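You operate a simulated robot arm through the tools that you are given. There is no shell and no other tool.

You run a simulated two-armed robot. Do the job below in one go: nothing can be reset, and whatever is moved stays where it is left.

## Task
Pour about 70 ml of oil into the measuring cup and put its lid on.
Fine: stand the cup in the oil drip tray first and leave it there; the jug goes back. Set down upright: measuring cup, oil jug.

Only the result counts: the job must be done as asked and must still hold three seconds after the hand-in. Knocking over, shifting, dropping, spilling or breaking anything else fails it. A push-on lid holds only when it is set on centred and level and pressed home; a screw cap is set on level and turned clockwise until tight.

## Robot
Two 7-joint arms with fingered hands on one trunk that stands fixed in place. Base frame: the origin is at the foot of the trunk, x ahead of it, y to its left, z up; the work surface is at about z = 840. Lengths are in mm, angles in degrees, forces in N, time in s.
The left shoulder is at [99, 128, 1086], the right one opposite. Each reaches about 1156 mm from its shoulder. Payload 5 kg a hand.
The TCP of each hand is the grasp point between the finger pads, 37 mm short of the fingertips. In the tool frame z runs along the fingers and y along their closing line. The gripper opens to 124 mm; its body begins 43 mm behind the TCP. The gripper is a hand of 3 fingers: y runs from the thumb to the fingers, the wrist lies at [-21, -116, -203] in the tool frame, and closing takes about 1.5 s.
Orientation is that of the tool frame in the base frame, as a unit quaternion [x, y, z, w]. With the fingers straight down and the wrist toward the robot, the tool's x, y and z point along [0, 1, 0], [1, 0, 0] and [0, 0, -1] of the base frame.

## Interface
- The arms move only by the tool move_arm. It takes "left_plan", "right_plan" or both (then of equal length, played together; a hand with none holds still); each is one flat list of numbers, 6 for each row, row after row: the shift along the tool's x, y, z in units of 300 mm (1.0 is 300 mm), then the turn, a rotation vector about the tool's x, y, z in units of 120 degrees (1.0 is 120 degrees). In form: [dx, dy, dz, ax, ay, az, dx, dy, dz, ax, ay, az, ...]. A call has 1 to 20 rows; each row is the pose to reach, as a shift and turn from the pose commanded when the call began, along the tool's axes at that moment. "left_grip" and "right_grip" are, for a hand that has rows, the gripper command, from -1 (shut) to 1 (fully open), values between in proportion, set as the call begins (left out, the last holds). A call with a number of a shift or a turn outside -1 to 1 is refused whole. Each row takes 0.2 s and may step no farther than 50 mm and 8.6 degrees from the row before; otherwise, or with a gripper value out of range, the whole call is refused. Where a pose cannot be reached the arm comes as near as it can. A force on the tool above 80 N (or 10 N above the force at the start of the call, whichever is more), or a blocked arm, ends the call early, and 0.2 s more pass. The fingers move at their own pace (about 45 mm/s each) and stop on an object; they squeeze with about 25 N. The grip force told is the motor's: it shows also when the fingers shut on nothing. Time passes only in rows, and 0.2 s behind the last, so rows that repeat a pose let the fingers close. It gives the time, the measured TCP pose, the force on the tool (base axes), the opening and the grip force at its end, in the units of the frame above (readings bear some noise), with the torque about the TCP (base axes, N m) and any sound that the robot's microphone picked up, and new pictures: "show" is both (left out), scene, wrist or none (wrist: the cameras of the hands that moved).
- Cameras (640 x 400 px; columns grow to the right, rows downward): "scene" is now at [248.8, -61.2, 1268.4]; the picture's right is [-0.65, -0.76, 0.00], its down [-0.29, 0.25, -0.93] and it looks along [0.70, -0.60, -0.38] (base axes); focal length 338 px, centre (320, 200). "left" rides on the left gripper at [-72, -104, -154] in its tool frame; the picture's right is [-0.83, -0.26, 0.49], its down [0.51, -0.72, 0.47] and it looks along [0.23, 0.64, 0.73] (tool axes); focal length 243 px, centre (320, 200). "right" rides on the right gripper at [72, -104, -154] in its tool frame; the picture's right is [-0.83, 0.26, -0.49], its down [-0.51, -0.72, 0.47] and it looks along [-0.23, 0.64, 0.73] (tool axes); focal length 243 px, centre (320, 200). There is no depth. A picture from a camera that has moved, and an enlarged one, comes with that camera's place and axes in the base frame and with its lens.
- lift_body(by): moves the trunk up (or, below 0, down) by that many mm; the arms and the scene camera ride with it, the base frame stays. It gives what a move gives, with no picture.
- finger_targets(index, middle, thumb_bend, thumb_turn, hand): sets how far each is bent, from 0 (flat) to 1 (curled in); at 0.3 the hand is open as for a grip, at 0.7 the pads meet at the TCP. One left out holds its place. A second passes; each finger stops where it meets its share of the squeeze, and holds until it gets a number again. A gripper value or a shape takes the hand back. It gives what a move gives, with no picture; readings hold the bend of each and the force on the fingers (four entries, about 0 where the hand has none), thumb and palm. thumb_turn goes from beside the hand (0) to across from the fingers (1), as for a grip.
- set_grasp(shape, hand): the hand has 3 fingers and takes this shape, open, in about a second: jaw (thumb against the fingers, like two jaws); tri (thumb and two fingers); tip (a fingertip pinch); poke (one finger out to press); point (the index stretched); flat (the hand flat); cup (the hand cupped); fist (a fist). The gripper value then closes the fingers along that shape, each until it touches; the sizes above hold for jaw. It gives what a move gives, with no picture.
- head_to(pan, tilt): turns the head with the scene camera to pan (to the left, within 80 degrees either way) and tilt (down, from -29 to 69), counted from straight ahead of the robot (the tilt from the chest, where the trunk bows). It gives what a move gives, and a new picture of the scene camera.
- zoom(camera, box): a new picture of the part [left, top, right, bottom] of that camera's present view, enlarged. No time passes.
- close_job(): hands the job in; it is judged then, once.

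Places have to be worked out from the pictures, the camera data and where the tool is seen. Open the grippers and draw the arms clear of the work before you hand the job in, unless the task says otherwise.

The tools are called after ">>>" as name(argument=value, ...) on one line, values as JSON. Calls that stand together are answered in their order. move_arm: Moves the arms, as the interface text tells. Its arguments: {"type":"object","properties":{"left_plan":{"type":"array"},"left_grip":{"type":"number"},"right_plan":{"type":"array"},"right_grip":{"type":"number"},"show":{"type":"string","enum":["both","scene","wrist","none"]}},"required":[]} The other tools are called the same way: lift_body (by) moves the trunk up or down; set_grasp (shape, hand) gives the hand a shape; finger_targets (index, middle, thumb_bend, thumb_turn, hand) moves the fingers one by one; head_to (pan, tilt) turns the head that bears the scene camera; zoom (camera, box) takes an enlarged picture of a part of a camera's view; close_job () hands the job in.

At the start:

```text
clock: 0.0
left_eef_pos: [853.0, -119.9, 1180.2]
left_tcp_rot: [0.707, 0.707, -0.001, -0.001]
left_wrist_force: [0.0, 0.8, -0.2]
left_moment: [0.02, 0.01, -0.01]
left_finger_gap: 123.6
left_gripper_force: 0.1
left_shape: jaw
left_bend: [0.3, 0.3, 0.3, 0.98]
left_finger forces: [0.0, 0.0, 0.0, 0.1, 0.0, 0.0]
right_eef_pos: [406.2, -572.6, 1156.0]
right_tcp_rot: [0.707, 0.707, 0.0, 0.0]
right_wrist_force: [-1.1, 0.1, 0.3]
right_moment: [0.0, 0.02, 0.03]
right_finger_gap: 123.7
right_gripper_force: 0.0
right_shape: jaw
right_bend: [0.3, 0.3, 0.3, 0.98]
right_finger forces: [0.0, 0.0, 0.0, 0.1, 0.0, 0.0]
trunk travel left (down, up): [-275.0, 288.0]
head pan, tilt (commanded): [-40.7, 22.3]
```

scene: 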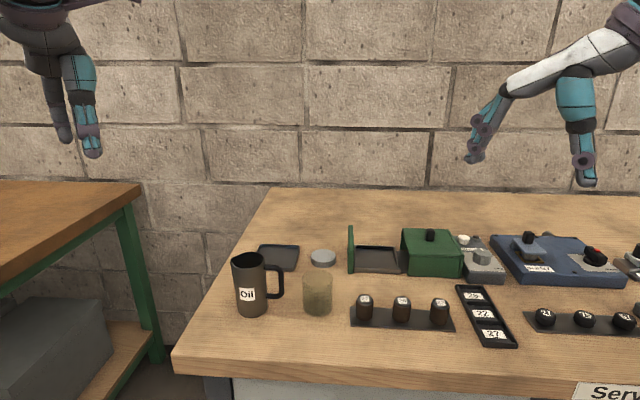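
right: 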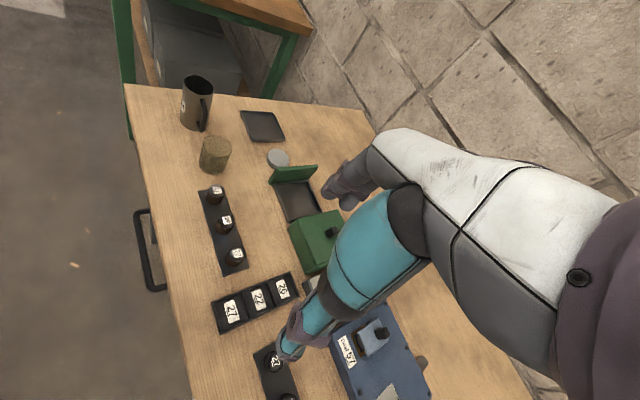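
left: 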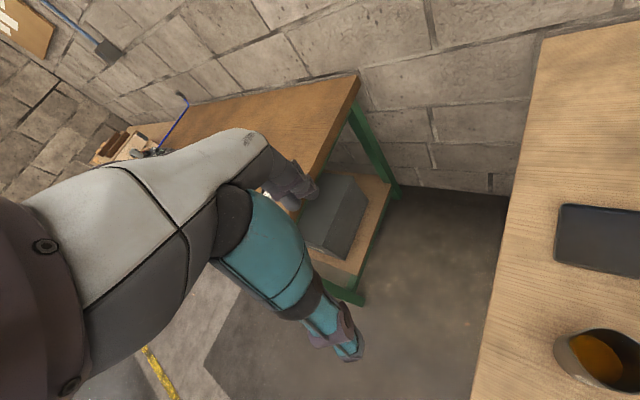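

I'll first look closely at the jug, cup, trays and lid to find out what is what before moving anything.

>>> zoom(camera="scene", box=[210, 210, 370, 330])

>>> zoom(camera="scene", box=[340, 210, 500, 350])

>>> zoom(camera="right", box=[130, 60, 350, 220])

>>> zoom(camera="left", box=[480, 180, 640, 400])

```text
3.33 times, centred on (290, 270) of scene
camera zoom: at [248.8, -61.2, 1268.4], right [-0.65, -0.76, 0.0], down [-0.29, 0.25, -0.93], along [0.7, -0.6, -0.38], focal length 1126 px, centre (420, -33)
```

zoom: 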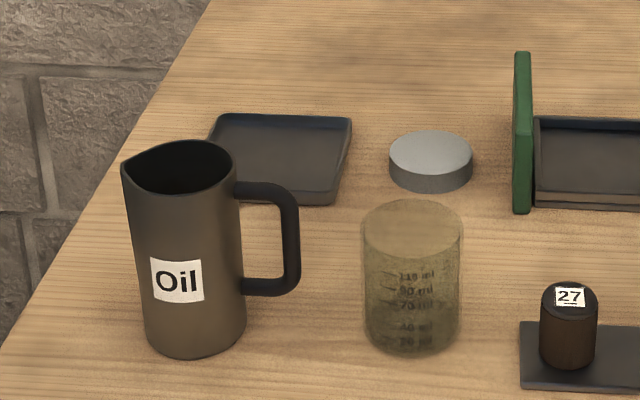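

```text
2.86 times, centred on (420, 280) of scene
camera zoom: at [248.8, -61.2, 1268.4], right [-0.65, -0.76, 0.0], down [-0.29, 0.25, -0.93], along [0.7, -0.6, -0.38], focal length 966 px, centre (34, -29)
```

zoom: 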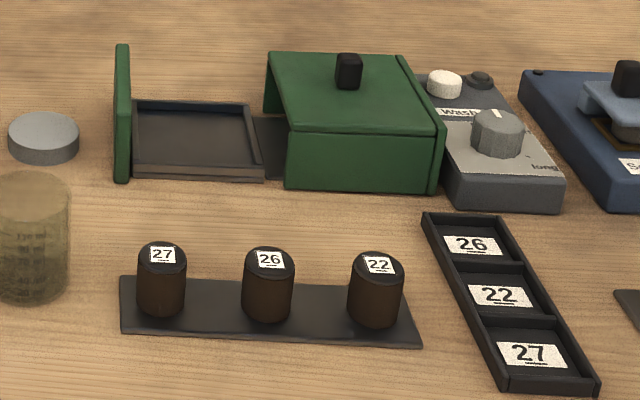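

```text
2.50 times, centred on (240, 140) of right
camera zoom: at [301.9, -499.2, 1309.8], right [0.26, -0.83, 0.49], down [-0.72, -0.51, -0.47], along [0.64, -0.23, -0.73], focal length 606 px, centre (520, 350)
```

zoom: 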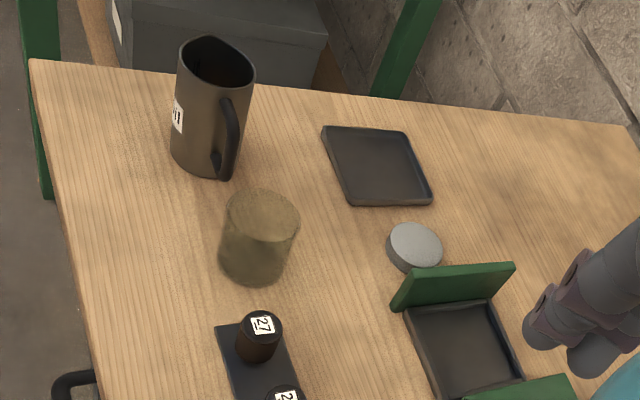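

```text
1.82 times, centred on (560, 290) of left
camera zoom: at [750.4, -191.9, 1334.7], right [-0.26, -0.83, -0.49], down [-0.72, 0.51, -0.47], along [0.64, 0.23, -0.73], focal length 441 px, centre (-116, 36)
```

zoom: 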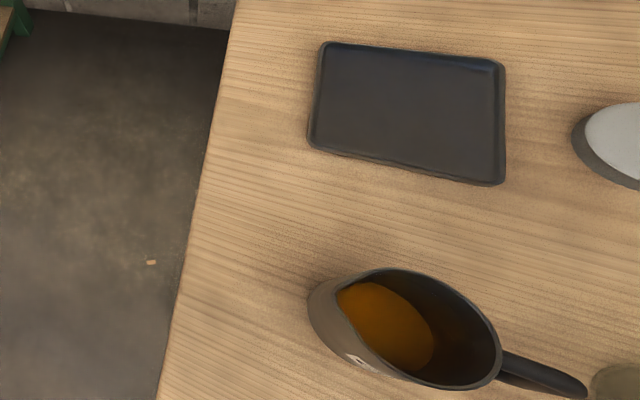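

The drip tray looks to be the plain dark square tray beyond the jug, the lid is the grey disc and the cup is the translucent marked one. I turn the head down onto them for more accurate measurements.

>>> head_to(pan=-30, tilt=38)

```text
clock: 0.8
left_eef_pos: [854.2, -118.6, 1181.9]
left_tcp_rot: [0.707, 0.707, 0.0, 0.0]
left_wrist_force: [-0.1, -0.5, -0.9]
left_moment: [0.02, -0.02, 0.02]
left_finger_gap: 123.8
left_gripper_force: 0.0
left_shape: jaw
left_bend: [0.3, 0.3, 0.3, 0.98]
left_finger forces: [0.0, 0.1, 0.0, 0.0, 0.1, 0.0]
right_eef_pos: [407.0, -572.9, 1155.8]
right_tcp_rot: [0.707, 0.707, 0.0, 0.0]
right_wrist_force: [-1.0, 0.3, 0.6]
right_moment: [-0.03, -0.03, -0.02]
right_finger_gap: 123.7
right_gripper_force: 0.1
right_shape: jaw
right_bend: [0.3, 0.3, 0.3, 0.98]
right_finger forces: [0.1, 0.0, 0.0, 0.0, 0.0, 0.1]
trunk travel left (down, up): [-275.0, 288.0]
head pan, tilt (commanded): [-30.0, 38.0]
camera scene: at [253.3, -43.9, 1243.7], right [-0.5, -0.87, 0.0], down [-0.53, 0.31, -0.79], along [0.68, -0.39, -0.62], focal length 338 px, centre (320, 200)
```

scene: 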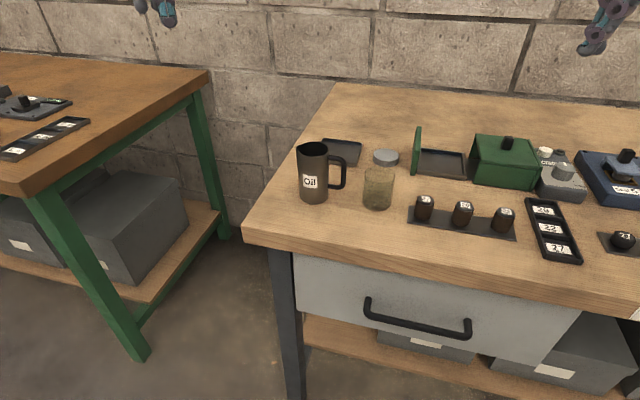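

The objects are near (300–400, 130–210) in this view; I enlarge this part to measure them.

>>> zoom(camera="scene", box=[280, 120, 440, 220])

```text
4.00 times, centred on (360, 170) of scene
camera zoom: at [253.3, -43.9, 1243.7], right [-0.5, -0.87, 0.0], down [-0.53, 0.31, -0.79], along [0.68, -0.39, -0.62], focal length 1352 px, centre (160, 320)
```

zoom: 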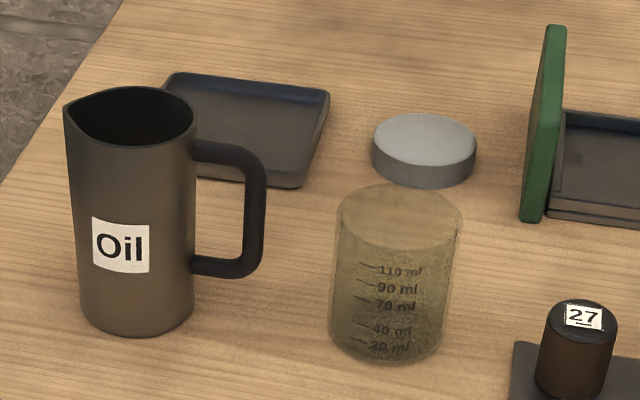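

From the enlarged view I judge: cup axis ≈ [643, −396] (Ø≈57, rim z≈904), jug axis ≈ [719, −299] (Ø≈56, rim z≈944, spout toward [0.63, 0.78], handle opposite), lid ≈ [753, −505], tray centre ≈ [832, −424], rotated 45°. I move the right hand above the cup with fingers partly open and check from its wrist camera.

>>> move_arm(right_plan=[0.074, 0.098, 0.061, 0, 0, 0, 0.148, 0.197, 0.122, 0, 0, 0, 0.221, 0.295, 0.183, 0, 0, 0, 0.295, 0.394, 0.244, 0, 0, 0, 0.369, 0.492, 0.305, 0, 0, 0, 0.443, 0.59, 0.366, 0, 0, 0, 0.516, 0.689, 0.427, 0, 0, 0, 0.59, 0.787, 0.487, 0, 0, 0, 0.59, 0.787, 0.487, 0, 0, 0], right_grip=0.45)

```text
clock: 2.8
left_eef_pos: [853.1, -120.8, 1181.4]
left_tcp_rot: [0.707, 0.707, 0.001, 0.0]
left_wrist_force: [-0.4, 0.3, 0.4]
left_moment: [0.03, 0.0, 0.04]
left_finger_gap: 123.9
left_gripper_force: 0.1
left_shape: jaw
left_bend: [0.3, 0.3, 0.3, 0.98]
left_finger forces: [0.0, 0.1, 0.0, 0.1, 0.1, 0.1]
right_eef_pos: [640.2, -396.0, 1008.1]
right_tcp_rot: [0.707, 0.707, 0.001, 0.0]
right_wrist_force: [-0.9, -0.5, -0.3]
right_moment: [0.02, 0.01, 0.06]
right_finger_gap: 90.5
right_gripper_force: 0.0
right_shape: jaw
right_bend: [0.27, 0.37, 0.56, 0.99]
right_finger forces: [0.0, 0.0, 0.0, 0.1, 0.1, 0.1]
trunk travel left (down, up): [-275.0, 288.0]
head pan, tilt (commanded): [-30.0, 38.0]
camera scene: at [252.8, -45.2, 1243.7], right [-0.5, -0.87, 0.0], down [-0.53, 0.31, -0.79], along [0.68, -0.39, -0.62], focal length 338 px, centre (320, 200)
camera right: at [535.7, -323.9, 1161.6], right [0.26, -0.83, 0.49], down [-0.72, -0.51, -0.47], along [0.64, -0.23, -0.73], focal length 243 px, centre (320, 200)
```

scene: 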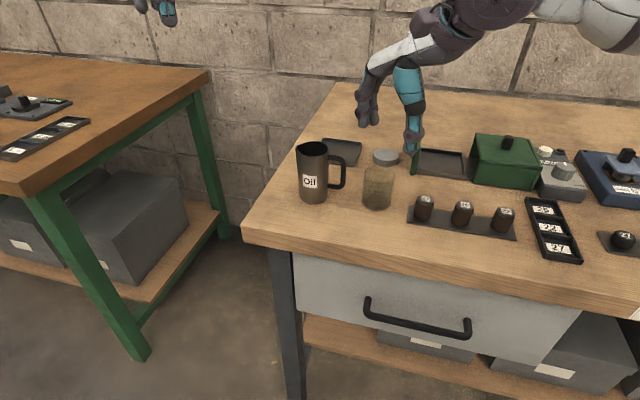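
right: 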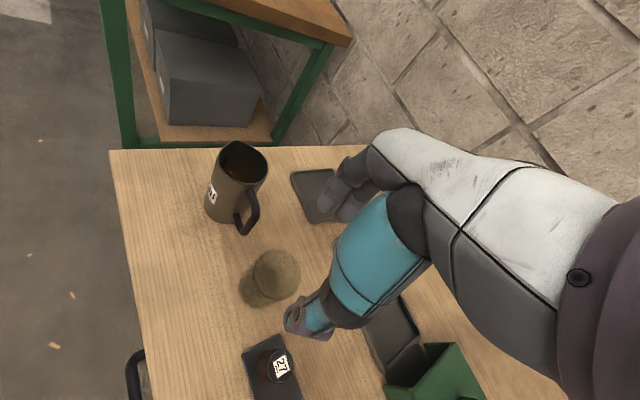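

The hand is about above the cup. I enlarge the wrist view on the cup to check its centre under the fingers.

>>> zoom(camera="right", box=[190, 130, 350, 330])

>>> zoom(camera="scene", box=[330, 80, 450, 220])

```text
2.00 times, centred on (270, 230) of right
camera zoom: at [535.7, -323.9, 1161.6], right [0.26, -0.83, 0.49], down [-0.72, -0.51, -0.47], along [0.64, -0.23, -0.73], focal length 485 px, centre (420, 140)
```

zoom: 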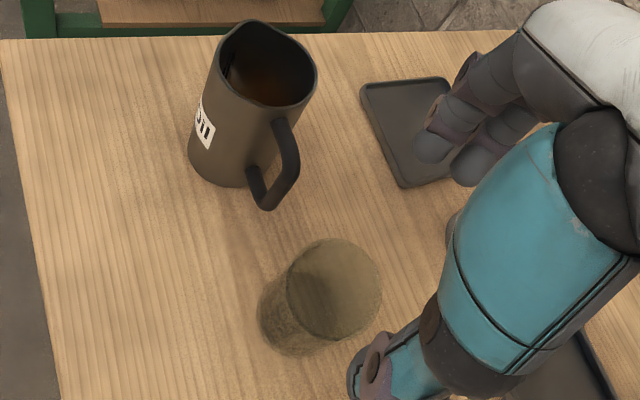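

```text
2.86 times, centred on (390, 150) of scene
camera zoom: at [252.8, -45.2, 1243.7], right [-0.5, -0.87, 0.0], down [-0.53, 0.31, -0.79], along [0.68, -0.39, -0.62], focal length 966 px, centre (120, 343)
```

zoom: 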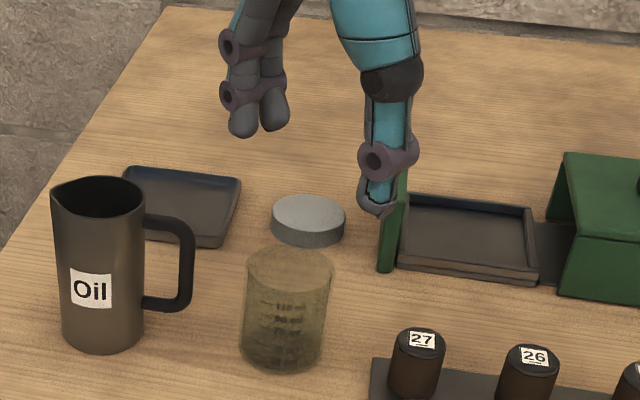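

The wrist view puts the cup's rim centre near [637, −388], the scene view near [642, −394]; I take about [638, −390]. I go down partly and look again before closing.

>>> move_arm(right_plan=[0.01, -0.003, 0.09, 0, 0, 0, 0.02, -0.007, 0.18, 0, 0, 0, 0.02, -0.007, 0.25, 0, 0, 0])

>>> zoom(camera="right", box=[190, 130, 390, 380])

>>> zoom(camera="scene", box=[330, 100, 450, 220])

```text
clock: 3.6
left_eef_pos: [852.8, -118.6, 1179.4]
left_tcp_rot: [0.707, 0.707, 0.001, 0.0]
left_wrist_force: [-0.6, 0.1, 0.5]
left_moment: [0.01, 0.05, -0.03]
left_finger_gap: 123.6
left_gripper_force: 0.1
left_shape: jaw
left_bend: [0.3, 0.3, 0.3, 0.98]
left_finger forces: [0.0, 0.1, 0.0, 0.0, 0.0, 0.0]
right_eef_pos: [638.9, -390.8, 935.3]
right_tcp_rot: [0.707, 0.707, 0.0, 0.0]
right_wrist_force: [0.7, 0.4, 0.2]
right_moment: [0.02, 0.03, 0.02]
right_finger_gap: 90.3
right_gripper_force: 0.1
right_shape: jaw
right_bend: [0.27, 0.37, 0.56, 0.99]
right_finger forces: [0.0, 0.1, 0.0, 0.0, 0.1, 0.0]
trunk travel left (down, up): [-275.0, 288.0]
head pan, tilt (commanded): [-30.0, 38.0]
camera scene: at [253.7, -43.7, 1243.6], right [-0.5, -0.87, 0.0], down [-0.53, 0.31, -0.79], along [0.68, -0.39, -0.62], focal length 338 px, centre (320, 200)
camera right: at [535.1, -317.3, 1088.6], right [0.26, -0.83, 0.49], down [-0.72, -0.51, -0.47], along [0.64, -0.23, -0.73], focal length 243 px, centre (320, 200)
```

scene: 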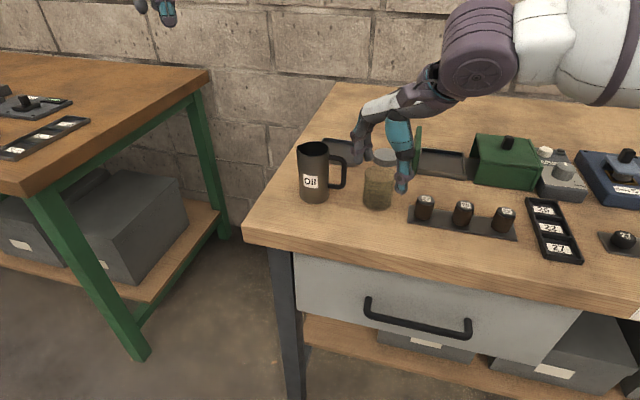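
right: 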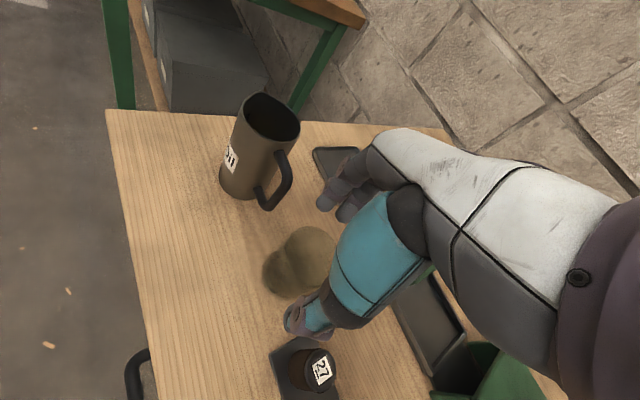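

```text
1.60 times, centred on (290, 255) of right
camera zoom: at [535.1, -317.3, 1088.6], right [0.26, -0.83, 0.49], down [-0.72, -0.51, -0.47], along [0.64, -0.23, -0.73], focal length 388 px, centre (368, 112)
```

zoom: 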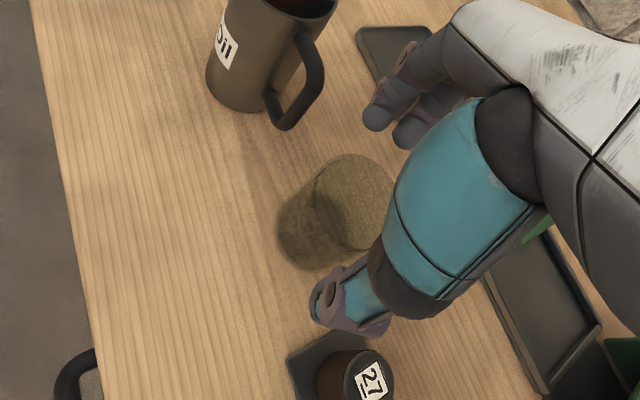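

```text
3.33 times, centred on (390, 160) of scene
camera zoom: at [253.7, -43.7, 1243.6], right [-0.5, -0.87, 0.0], down [-0.53, 0.31, -0.79], along [0.68, -0.39, -0.62], focal length 1126 px, centre (87, 333)
```

zoom: 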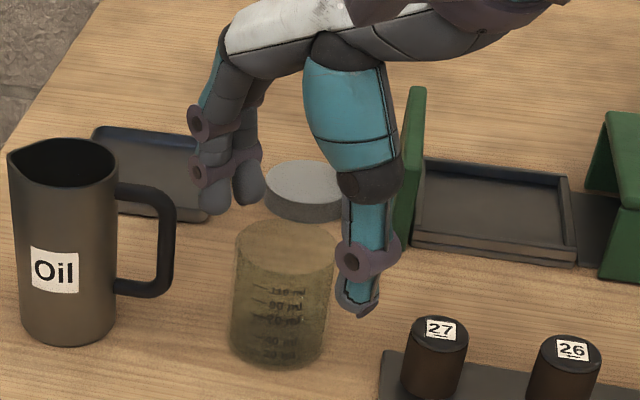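

The cup sits between finger and thumb, a few mm toward −x/+y of the TCP. I correct, go down to TCP z≈890 (fingertips ≈13 mm over the table), then close.

>>> move_arm(right_plan=[0.005, -0.005, 0.08, 0, 0, 0, 0.01, -0.01, 0.15, 0, 0, 0, 0.01, -0.01, 0.15, 0, 0, 0], show="none")

>>> move_arm(right_plan=[0, 0, 0, 0, 0, 0, 0, 0, 0, 0, 0, 0, 0, 0, 0, 0, 0, 0, 0, 0, 0, 0, 0, 0, 0, 0, 0, 0, 0, 0, 0, 0, 0, 0, 0, 0, 0, 0, 0, 0, 0, 0], right_grip=-1)

>>> zoom(camera="scene", box=[330, 100, 450, 220])

```text
clock: 4.4
left_eef_pos: [854.1, -119.0, 1181.4]
left_tcp_rot: [0.707, 0.707, 0.0, 0.0]
left_wrist_force: [0.2, -0.5, 0.5]
left_moment: [-0.01, -0.01, -0.03]
left_finger_gap: 123.5
left_gripper_force: 0.0
left_shape: jaw
left_bend: [0.3, 0.3, 0.3, 0.98]
left_finger forces: [0.0, 0.0, 0.0, 0.0, 0.0, 0.0]
right_eef_pos: [636.0, -386.9, 889.4]
right_tcp_rot: [0.706, 0.708, 0.0, 0.0]
right_wrist_force: [0.7, 0.1, 0.0]
right_moment: [0.0, -0.01, 0.01]
right_finger_gap: 90.3
right_gripper_force: 0.1
right_shape: jaw
right_bend: [0.27, 0.37, 0.56, 0.99]
right_finger forces: [0.0, 0.0, 0.0, 0.0, 0.0, 0.1]
trunk travel left (down, up): [-275.0, 288.0]
head pan, tilt (commanded): [-30.0, 38.0]
```

```text
clock: 6.0
left_eef_pos: [854.2, -119.4, 1181.5]
left_tcp_rot: [0.707, 0.707, 0.0, 0.0]
left_wrist_force: [0.8, -0.2, 0.4]
left_moment: [-0.02, -0.01, -0.03]
left_finger_gap: 123.5
left_gripper_force: 0.1
left_shape: jaw
left_bend: [0.3, 0.3, 0.3, 0.98]
left_finger forces: [0.0, 0.0, 0.0, 0.1, 0.0, 0.1]
right_eef_pos: [636.7, -385.7, 889.4]
right_tcp_rot: [0.707, 0.707, 0.0, -0.001]
right_wrist_force: [-0.1, -0.1, 0.2]
right_moment: [-0.02, 0.0, -0.04]
right_finger_gap: 46.3
right_gripper_force: 24.8
right_shape: jaw
right_bend: [0.74, 0.51, 0.73, 1.0]
right_finger forces: [14.3, 6.9, 0.0, 0.0, 21.4, 0.1]
trunk travel left (down, up): [-275.0, 288.0]
head pan, tilt (commanded): [-30.0, 38.0]
camera scene: at [253.3, -43.9, 1243.7], right [-0.5, -0.87, 0.0], down [-0.53, 0.31, -0.79], along [0.68, -0.39, -0.62], focal length 338 px, centre (320, 200)
camera right: at [532.0, -312.8, 1043.6], right [0.26, -0.83, 0.49], down [-0.72, -0.51, -0.47], along [0.64, -0.23, -0.73], focal length 243 px, centre (320, 200)
```

scene: 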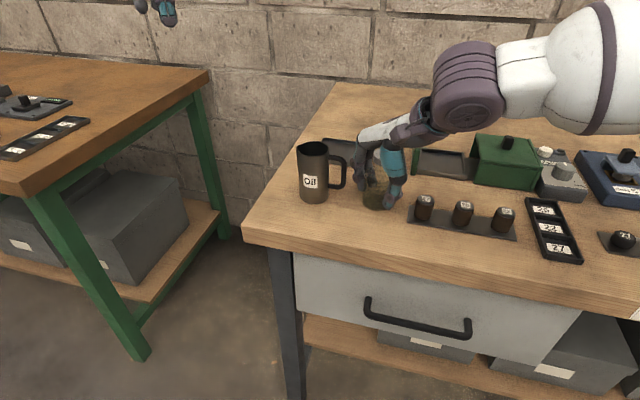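
right: 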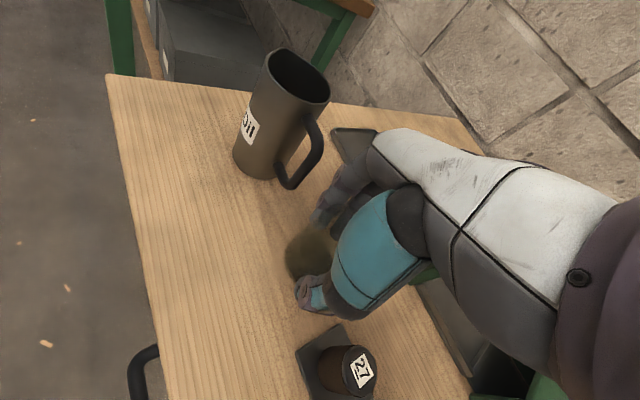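

```text
3.33 times, centred on (390, 160) of scene
camera zoom: at [253.3, -43.9, 1243.7], right [-0.5, -0.87, 0.0], down [-0.53, 0.31, -0.79], along [0.68, -0.39, -0.62], focal length 1126 px, centre (87, 333)
```

zoom: 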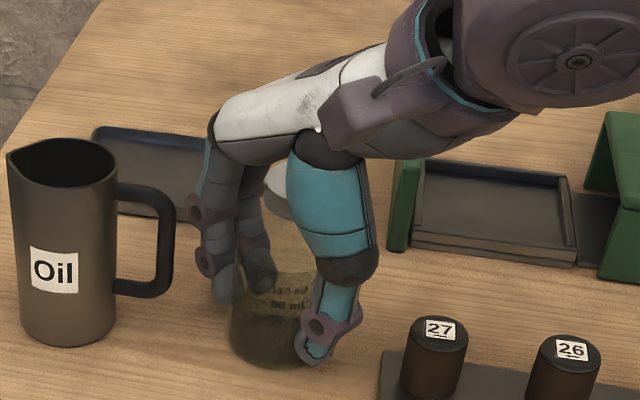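

The closing was uneven (index 0.74, middle 0.51): the hand sits a bit too far toward +y relative to the cup. I open again, and look before re-gripping.

>>> move_arm(right_plan=[0, 0, 0, 0, 0, 0, 0, 0, 0, 0, 0, 0, 0, 0, 0, 0, 0, 0, 0, 0, 0, 0, 0, 0, 0, 0, 0, 0, 0, 0], right_grip=0.45)

>>> zoom(camera="scene", box=[330, 100, 450, 220])

>>> zoom(camera="right", box=[230, 130, 430, 330])

```text
clock: 7.2
left_eef_pos: [854.3, -120.2, 1180.9]
left_tcp_rot: [0.707, 0.707, 0.001, -0.001]
left_wrist_force: [0.1, 0.2, -0.2]
left_moment: [0.04, 0.01, 0.01]
left_finger_gap: 123.6
left_gripper_force: 0.0
left_shape: jaw
left_bend: [0.3, 0.3, 0.3, 0.98]
left_finger forces: [0.1, 0.0, 0.0, 0.0, 0.0, 0.1]
right_eef_pos: [636.3, -386.4, 890.8]
right_tcp_rot: [0.707, 0.707, 0.0, 0.001]
right_wrist_force: [-0.1, -1.1, 0.4]
right_moment: [-0.01, 0.04, 0.03]
right_finger_gap: 89.4
right_gripper_force: 0.1
right_shape: jaw
right_bend: [0.27, 0.37, 0.57, 0.99]
right_finger forces: [0.1, 0.0, 0.0, 0.1, 0.1, 0.1]
trunk travel left (down, up): [-275.0, 288.0]
head pan, tilt (commanded): [-30.0, 38.0]
camera scene: at [253.3, -43.9, 1243.7], right [-0.5, -0.87, 0.0], down [-0.53, 0.31, -0.79], along [0.68, -0.39, -0.62], focal length 338 px, centre (320, 200)
camera right: at [532.0, -312.7, 1043.6], right [0.26, -0.83, 0.49], down [-0.72, -0.51, -0.47], along [0.64, -0.23, -0.73], focal length 243 px, centre (320, 200)
```

scene: 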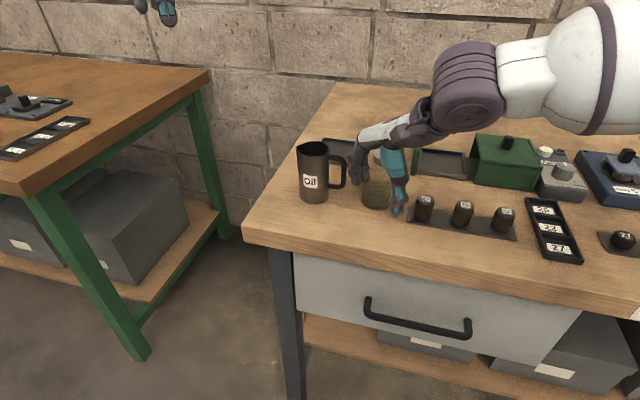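
right: 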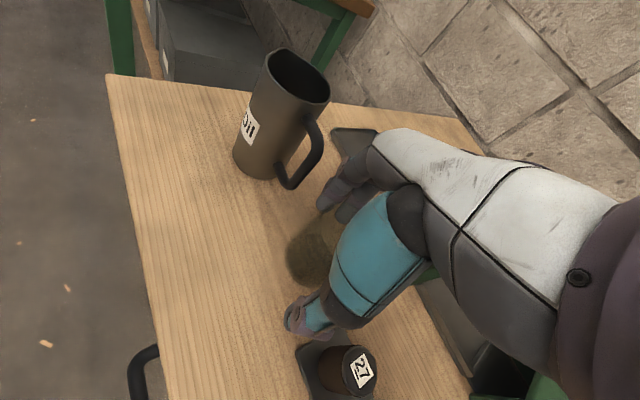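

```text
3.33 times, centred on (390, 160) of scene
camera zoom: at [253.3, -43.9, 1243.7], right [-0.5, -0.87, 0.0], down [-0.53, 0.31, -0.79], along [0.68, -0.39, -0.62], focal length 1126 px, centre (87, 333)
```

zoom: 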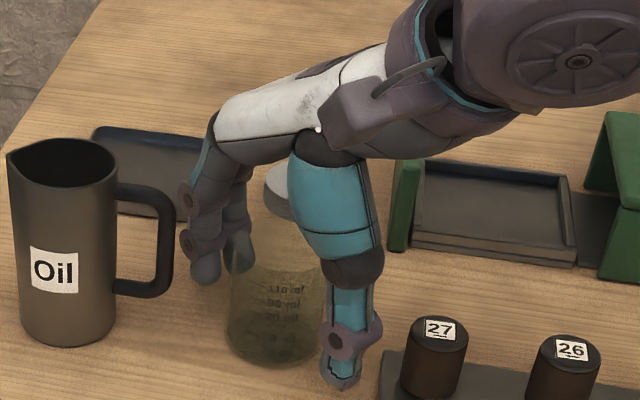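

```text
2.00 times, centred on (330, 230) of right
camera zoom: at [532.0, -312.7, 1043.6], right [0.26, -0.83, 0.49], down [-0.72, -0.51, -0.47], along [0.64, -0.23, -0.73], focal length 485 px, centre (300, 140)
```

zoom: 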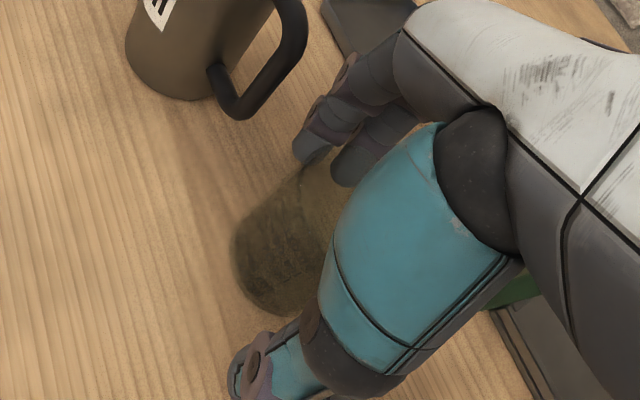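

The cup now reads ≈[642, −392] and the hand centre ≈[636, −387] in the same view, so I shift the hand +5 mm in x and −4 mm in y and close again.

>>> move_arm(right_plan=[-0.0133, 0.0167, 0, 0, 0, 0, -0.0133, 0.0167, 0, 0, 0, 0], show="none")

>>> move_arm(right_plan=[0, 0, 0, 0, 0, 0, 0, 0, 0, 0, 0, 0, 0, 0, 0, 0, 0, 0, 0, 0, 0, 0, 0, 0, 0, 0, 0, 0, 0, 0, 0, 0, 0, 0, 0, 0, 0, 0, 0, 0, 0, 0], right_grip=-1)

>>> zoom(camera="scene", box=[330, 100, 450, 220])

```text
clock: 7.8
left_eef_pos: [853.4, -118.5, 1180.8]
left_tcp_rot: [0.707, 0.707, 0.0, -0.001]
left_wrist_force: [-0.2, 0.0, -0.2]
left_moment: [0.02, -0.04, -0.02]
left_finger_gap: 123.4
left_gripper_force: 0.1
left_shape: jaw
left_bend: [0.3, 0.3, 0.3, 0.98]
left_finger forces: [0.0, 0.0, 0.0, 0.1, 0.1, 0.1]
right_eef_pos: [641.7, -389.8, 889.2]
right_tcp_rot: [0.707, 0.707, 0.0, 0.0]
right_wrist_force: [0.1, -0.7, 0.0]
right_moment: [0.03, 0.01, 0.0]
right_finger_gap: 89.4
right_gripper_force: 0.1
right_shape: jaw
right_bend: [0.27, 0.37, 0.57, 0.99]
right_finger forces: [0.0, 0.0, 0.0, 0.0, 0.1, 0.0]
trunk travel left (down, up): [-275.0, 288.0]
head pan, tilt (commanded): [-30.0, 38.0]
```

```text
clock: 9.4
left_eef_pos: [854.4, -118.3, 1180.7]
left_tcp_rot: [0.707, 0.708, 0.001, 0.001]
left_wrist_force: [0.3, -0.5, 0.6]
left_moment: [0.01, 0.01, -0.02]
left_finger_gap: 123.7
left_gripper_force: 0.0
left_shape: jaw
left_bend: [0.3, 0.3, 0.3, 0.98]
left_finger forces: [0.0, 0.1, 0.0, 0.0, 0.0, 0.1]
right_eef_pos: [642.3, -389.8, 889.5]
right_tcp_rot: [0.707, 0.707, 0.0, 0.0]
right_wrist_force: [-0.1, 0.5, -0.2]
right_moment: [-0.01, -0.01, -0.02]
right_finger_gap: 45.7
right_gripper_force: 24.2
right_shape: jaw
right_bend: [0.74, 0.52, 0.73, 1.0]
right_finger forces: [14.4, 7.2, 0.1, 0.0, 21.7, 0.0]
trunk travel left (down, up): [-275.0, 288.0]
head pan, tilt (commanded): [-30.0, 38.0]
camera scene: at [253.3, -43.9, 1243.7], right [-0.5, -0.87, 0.0], down [-0.53, 0.31, -0.79], along [0.68, -0.39, -0.62], focal length 338 px, centre (320, 200)
camera right: at [537.8, -316.8, 1044.0], right [0.26, -0.83, 0.49], down [-0.72, -0.51, -0.47], along [0.64, -0.23, -0.73], focal length 243 px, centre (320, 200)
```

scene: 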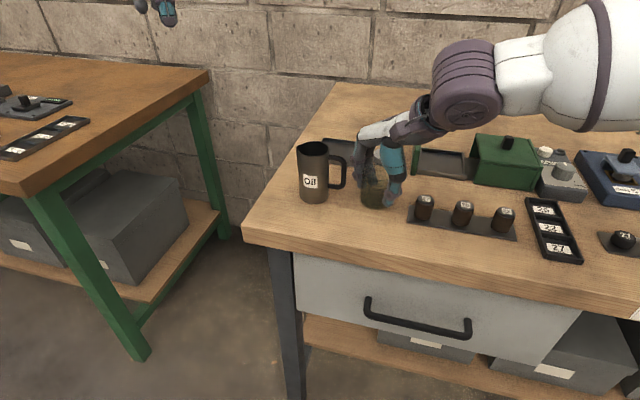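
right: 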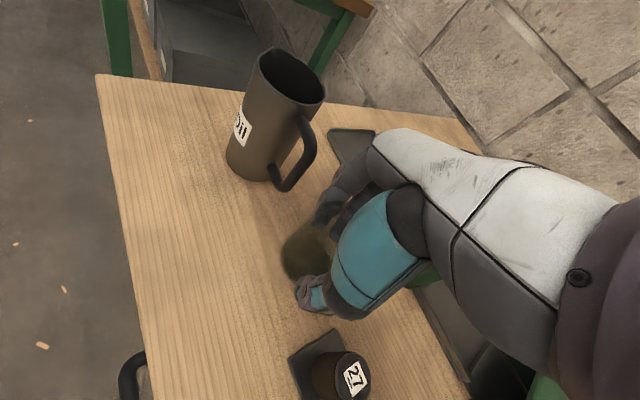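

```text
3.33 times, centred on (390, 160) of scene
camera zoom: at [253.3, -43.9, 1243.7], right [-0.5, -0.87, 0.0], down [-0.53, 0.31, -0.79], along [0.68, -0.39, -0.62], focal length 1126 px, centre (87, 333)
```

zoom: 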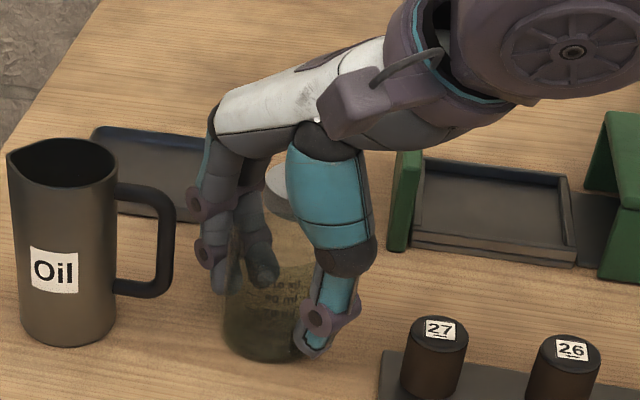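

The readings repeat (index 0.74, middle 0.52, thumb 0.73, 14/7/22 N). I look closer at how the fingers meet the cup before lifting.

>>> zoom(camera="scene", box=[350, 140, 410, 215])

>>> zoom(camera="right", box=[260, 160, 380, 340])

```text
5.33 times, centred on (380, 178) of scene
camera zoom: at [253.3, -43.9, 1243.7], right [-0.5, -0.87, 0.0], down [-0.53, 0.31, -0.79], along [0.68, -0.39, -0.62], focal length 1802 px, centre (0, 320)
```

zoom: 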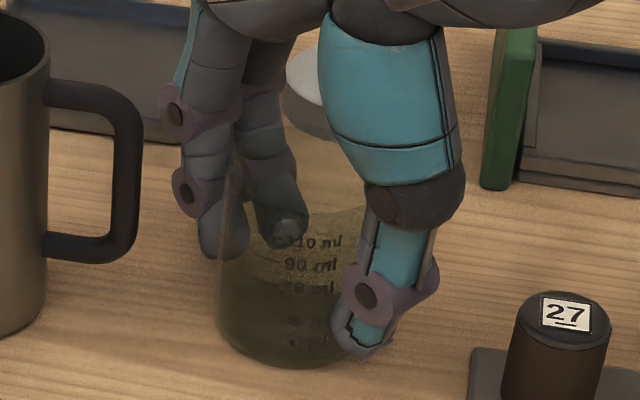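

```text
2.22 times, centred on (320, 250) of right
camera zoom: at [537.8, -316.8, 1044.0], right [0.26, -0.83, 0.49], down [-0.72, -0.51, -0.47], along [0.64, -0.23, -0.73], focal length 539 px, centre (320, 89)
```

zoom: 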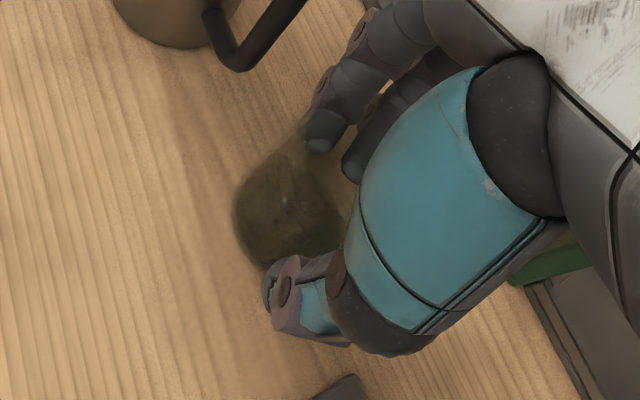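

Both fingers are behind the cup and the thumb in front of it, so the hold looks sound. I lift 30 mm slowly and check that the cup comes along level.

>>> move_arm(right_plan=[0, 0, -0.033, 0, 0, 0, 0, 0, -0.067, 0, 0, 0, 0, 0, -0.1, 0, 0, 0, 0, 0, -0.1, 0, 0, 0], show="scene")

>>> zoom(camera="scene", box=[340, 110, 430, 215])

```text
clock: 10.4
left_eef_pos: [852.7, -120.4, 1181.0]
left_tcp_rot: [0.707, 0.707, 0.0, 0.0]
left_wrist_force: [0.2, -1.0, 0.3]
left_moment: [-0.03, 0.03, 0.01]
left_finger_gap: 124.0
left_gripper_force: 0.0
left_shape: jaw
left_bend: [0.3, 0.3, 0.3, 0.98]
left_finger forces: [0.1, 0.0, 0.0, 0.1, 0.0, 0.0]
right_eef_pos: [643.0, -389.6, 919.5]
right_tcp_rot: [0.707, 0.707, 0.001, 0.0]
right_wrist_force: [-0.2, -0.1, -0.6]
right_moment: [0.0, 0.01, 0.0]
right_finger_gap: 45.6
right_gripper_force: 24.9
right_shape: jaw
right_bend: [0.74, 0.52, 0.73, 1.0]
right_finger forces: [14.3, 7.1, 0.1, 0.0, 21.7, 0.0]
trunk travel left (down, up): [-275.0, 288.0]
head pan, tilt (commanded): [-30.0, 38.0]
camera scene: at [253.4, -43.9, 1243.6], right [-0.5, -0.87, 0.0], down [-0.53, 0.31, -0.79], along [0.68, -0.39, -0.62], focal length 338 px, centre (320, 200)
```

scene: 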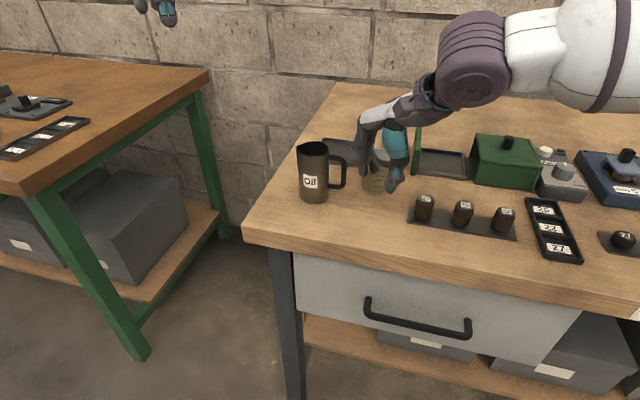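

```text
3.81 times, centred on (385, 162) of scene
camera zoom: at [253.4, -43.9, 1243.6], right [-0.5, -0.87, 0.0], down [-0.53, 0.31, -0.79], along [0.68, -0.39, -0.62], focal length 1287 px, centre (72, 343)
```

zoom: 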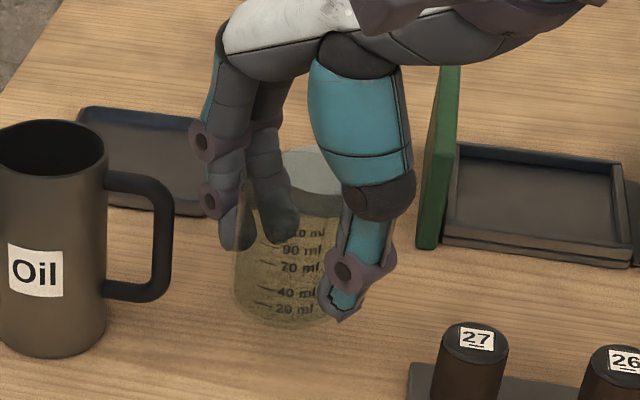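

The cup came up level with the hand (cup axis ≈ TCP + [5, −2]). I raise it to TCP z≈1010, clear of the jug, and carry it over the tray centre (≈[832, −425]).

>>> move_arm(right_plan=[0, 0, -0.15, 0, 0, 0, 0, 0, -0.302, 0, 0, 0, -0.022, 0.123, -0.302, 0, 0, 0, -0.044, 0.245, -0.302, 0, 0, 0, -0.066, 0.368, -0.302, 0, 0, 0, -0.088, 0.49, -0.302, 0, 0, 0, -0.11, 0.613, -0.302, 0, 0, 0, -0.11, 0.613, -0.302, 0, 0, 0])

>>> zoom(camera="scene", box=[290, 60, 430, 190])

>>> zoom(camera="right", box=[190, 130, 430, 350])

```text
clock: 12.2
left_eef_pos: [852.6, -118.4, 1181.6]
left_tcp_rot: [0.707, 0.707, 0.0, 0.0]
left_wrist_force: [-0.5, -0.4, -0.7]
left_moment: [0.0, -0.01, 0.0]
left_finger_gap: 123.4
left_gripper_force: 0.1
left_shape: jaw
left_bend: [0.3, 0.3, 0.3, 0.98]
left_finger forces: [0.0, 0.0, 0.0, 0.1, 0.2, 0.1]
right_eef_pos: [826.5, -422.4, 1010.5]
right_tcp_rot: [0.707, 0.707, 0.001, 0.001]
right_wrist_force: [0.6, -0.3, -0.6]
right_moment: [0.0, 0.01, 0.03]
right_finger_gap: 45.7
right_gripper_force: 25.1
right_shape: jaw
right_bend: [0.74, 0.52, 0.73, 1.0]
right_finger forces: [14.5, 7.4, 0.1, 0.0, 21.8, 0.0]
trunk travel left (down, up): [-275.0, 288.0]
head pan, tilt (commanded): [-30.0, 38.0]
camera scene: at [252.5, -44.0, 1243.9], right [-0.5, -0.87, 0.0], down [-0.53, 0.31, -0.79], along [0.68, -0.39, -0.62], focal length 338 px, centre (320, 200)
camera right: at [722.4, -349.7, 1164.2], right [0.26, -0.83, 0.49], down [-0.72, -0.51, -0.47], along [0.64, -0.23, -0.73], focal length 243 px, centre (320, 200)
```

scene: 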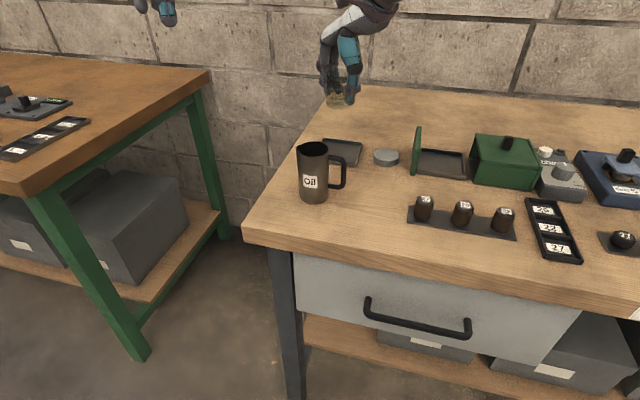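
right: 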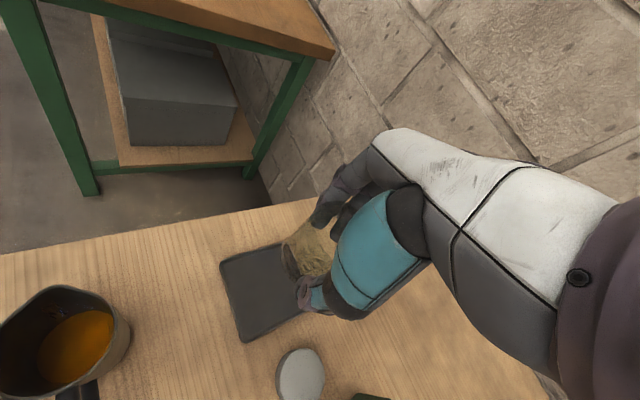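

```text
3.08 times, centred on (360, 125) of scene
camera zoom: at [252.5, -44.0, 1243.9], right [-0.5, -0.87, 0.0], down [-0.53, 0.31, -0.79], along [0.68, -0.39, -0.62], focal length 1040 px, centre (197, 431)
```

zoom: 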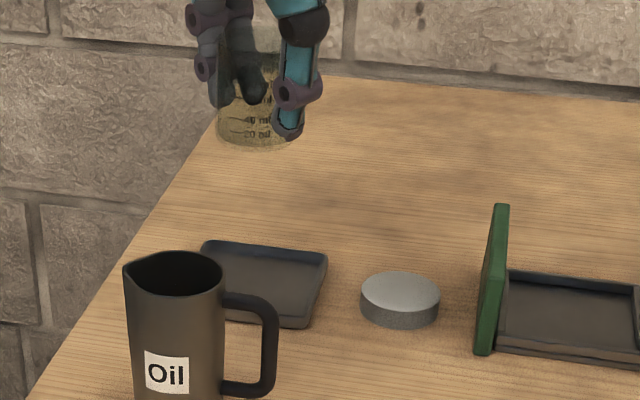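

```text
1.82 times, centred on (310, 240) of right
camera zoom: at [722.4, -349.7, 1164.2], right [0.26, -0.83, 0.49], down [-0.72, -0.51, -0.47], along [0.64, -0.23, -0.73], focal length 441 px, centre (338, 127)
```

zoom: 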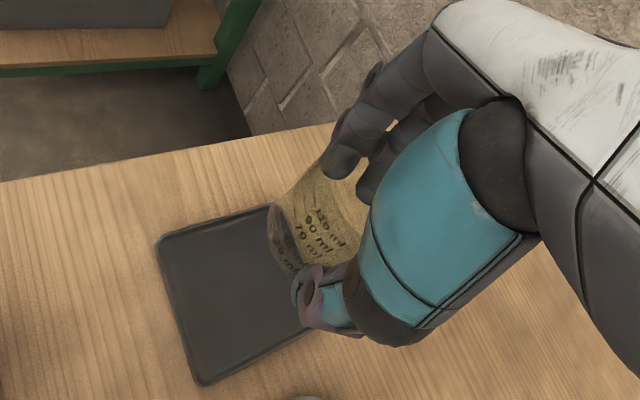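

Tray corners from the wrist camera agree (centre ≈[829, −425]), so the cup is over the middle. I lower it to about 8 mm above the tray floor and check.

>>> move_arm(right_plan=[0, 0, 0.13, 0, 0, 0, 0, 0, 0.26, 0, 0, 0, 0, 0, 0.36, 0, 0, 0, 0, 0, 0.36, 0, 0, 0])

>>> zoom(camera="scene", box=[290, 90, 430, 220])

>>> zoom(camera="right", box=[190, 150, 430, 370])

```text
clock: 13.2
left_eef_pos: [852.3, -119.6, 1183.1]
left_tcp_rot: [0.707, 0.707, 0.001, 0.0]
left_wrist_force: [-0.3, 0.4, 0.0]
left_moment: [0.01, 0.0, 0.0]
left_finger_gap: 123.7
left_gripper_force: 0.1
left_shape: jaw
left_bend: [0.3, 0.3, 0.3, 0.98]
left_finger forces: [0.0, 0.0, 0.0, 0.1, 0.0, 0.0]
right_eef_pos: [826.7, -423.3, 903.0]
right_tcp_rot: [0.707, 0.708, 0.0, 0.0]
right_wrist_force: [0.5, 0.6, 0.4]
right_moment: [-0.03, 0.0, 0.0]
right_finger_gap: 45.5
right_gripper_force: 25.4
right_shape: jaw
right_bend: [0.74, 0.52, 0.73, 1.0]
right_finger forces: [14.4, 7.4, 0.1, 0.0, 21.7, 0.0]
trunk travel left (down, up): [-275.0, 288.0]
head pan, tilt (commanded): [-30.0, 38.0]
camera scene: at [253.0, -43.7, 1243.8], right [-0.5, -0.87, 0.0], down [-0.53, 0.31, -0.79], along [0.68, -0.39, -0.62], focal length 338 px, centre (320, 200)
camera right: at [722.1, -349.9, 1056.6], right [0.26, -0.83, 0.49], down [-0.72, -0.51, -0.47], along [0.64, -0.23, -0.73], focal length 243 px, centre (320, 200)
```

scene: 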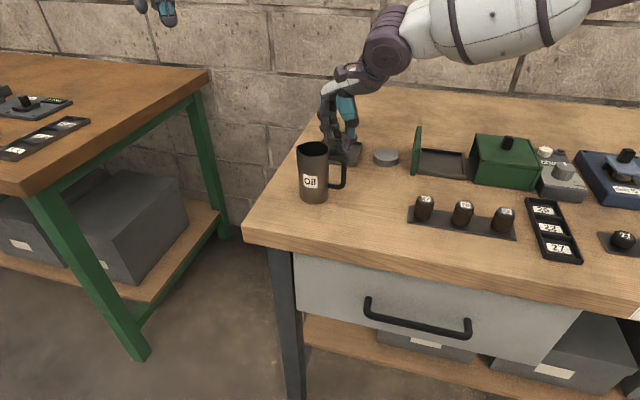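
right: 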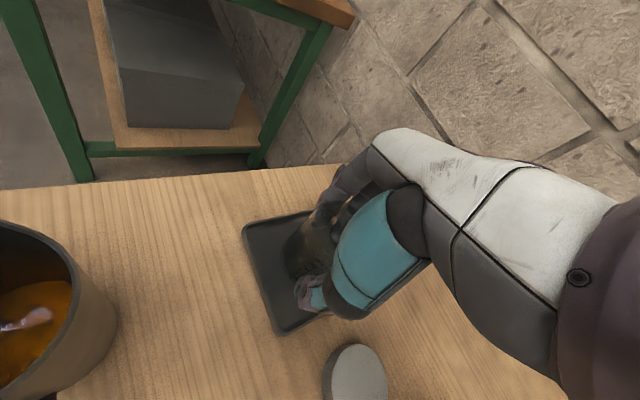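

```text
3.08 times, centred on (360, 155) of scene
camera zoom: at [253.0, -43.7, 1243.8], right [-0.5, -0.87, 0.0], down [-0.53, 0.31, -0.79], along [0.68, -0.39, -0.62], focal length 1040 px, centre (197, 338)
```

zoom: 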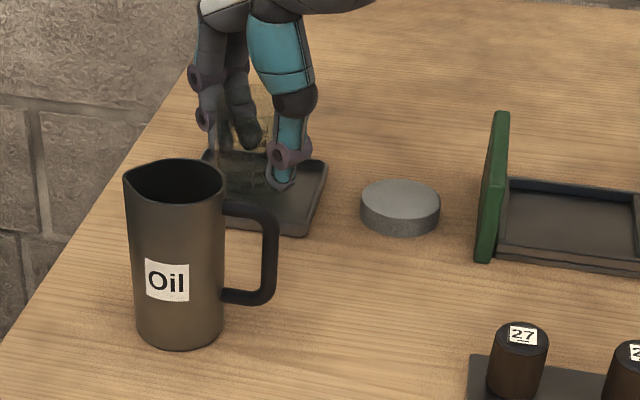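

```text
1.82 times, centred on (310, 260) of right
camera zoom: at [722.1, -349.9, 1056.6], right [0.26, -0.83, 0.49], down [-0.72, -0.51, -0.47], along [0.64, -0.23, -0.73], focal length 441 px, centre (338, 91)
```

zoom: 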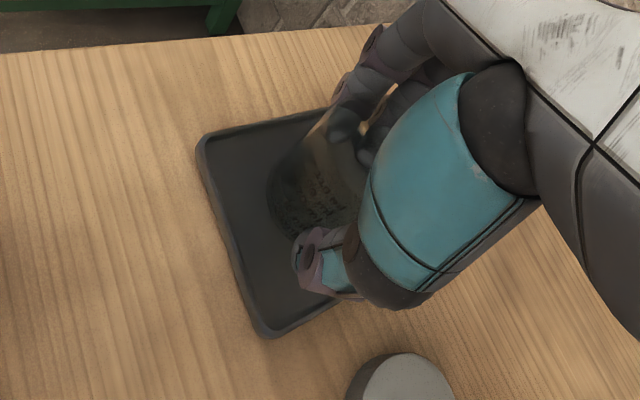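

The cup hangs inside the tray outline. I lower in small steps while watching the tool force for touchdown.

>>> move_arm(right_plan=[0, 0, 0.01, 0, 0, 0, 0, 0, 0.02, 0, 0, 0, 0, 0, 0.027, 0, 0, 0, 0, 0, 0.027, 0, 0, 0], show="none")

>>> move_arm(right_plan=[0, 0, 0.005, 0, 0, 0, 0, 0, 0.005, 0, 0, 0], show="none")

```text
clock: 14.2
left_eef_pos: [853.9, -119.1, 1181.4]
left_tcp_rot: [0.707, 0.707, 0.0, 0.0]
left_wrist_force: [-0.5, 0.0, 0.7]
left_moment: [-0.02, 0.02, 0.01]
left_finger_gap: 123.5
left_gripper_force: 0.1
left_shape: jaw
left_bend: [0.3, 0.3, 0.3, 0.98]
left_finger forces: [0.0, 0.0, 0.1, 0.0, 0.0, 0.0]
right_eef_pos: [826.5, -423.9, 895.4]
right_tcp_rot: [0.707, 0.707, 0.0, 0.001]
right_wrist_force: [0.5, 0.1, 0.1]
right_moment: [0.04, 0.02, 0.03]
right_finger_gap: 45.6
right_gripper_force: 25.4
right_shape: jaw
right_bend: [0.74, 0.52, 0.73, 1.0]
right_finger forces: [14.5, 7.5, 0.0, 0.0, 21.7, 0.0]
trunk travel left (down, up): [-275.0, 288.0]
head pan, tilt (commanded): [-30.0, 38.0]
```

```text
clock: 14.8
left_eef_pos: [851.8, -119.1, 1182.4]
left_tcp_rot: [0.707, 0.707, 0.0, 0.0]
left_wrist_force: [-0.3, 0.0, 0.3]
left_moment: [0.0, 0.0, 0.03]
left_finger_gap: 123.7
left_gripper_force: 0.1
left_shape: jaw
left_bend: [0.3, 0.3, 0.3, 0.98]
left_finger forces: [0.0, 0.0, 0.0, 0.1, 0.0, 0.0]
right_eef_pos: [825.6, -422.7, 895.1]
right_tcp_rot: [0.707, 0.707, 0.001, 0.002]
right_wrist_force: [0.4, -1.4, 5.7]
right_moment: [-0.03, -0.11, -0.03]
right_finger_gap: 45.3
right_gripper_force: 24.6
right_shape: jaw
right_bend: [0.74, 0.52, 0.73, 1.0]
right_finger forces: [15.2, 8.0, 0.0, 0.1, 22.1, 0.1]
trunk travel left (down, up): [-275.0, 288.0]
head pan, tilt (commanded): [-30.0, 38.0]
```

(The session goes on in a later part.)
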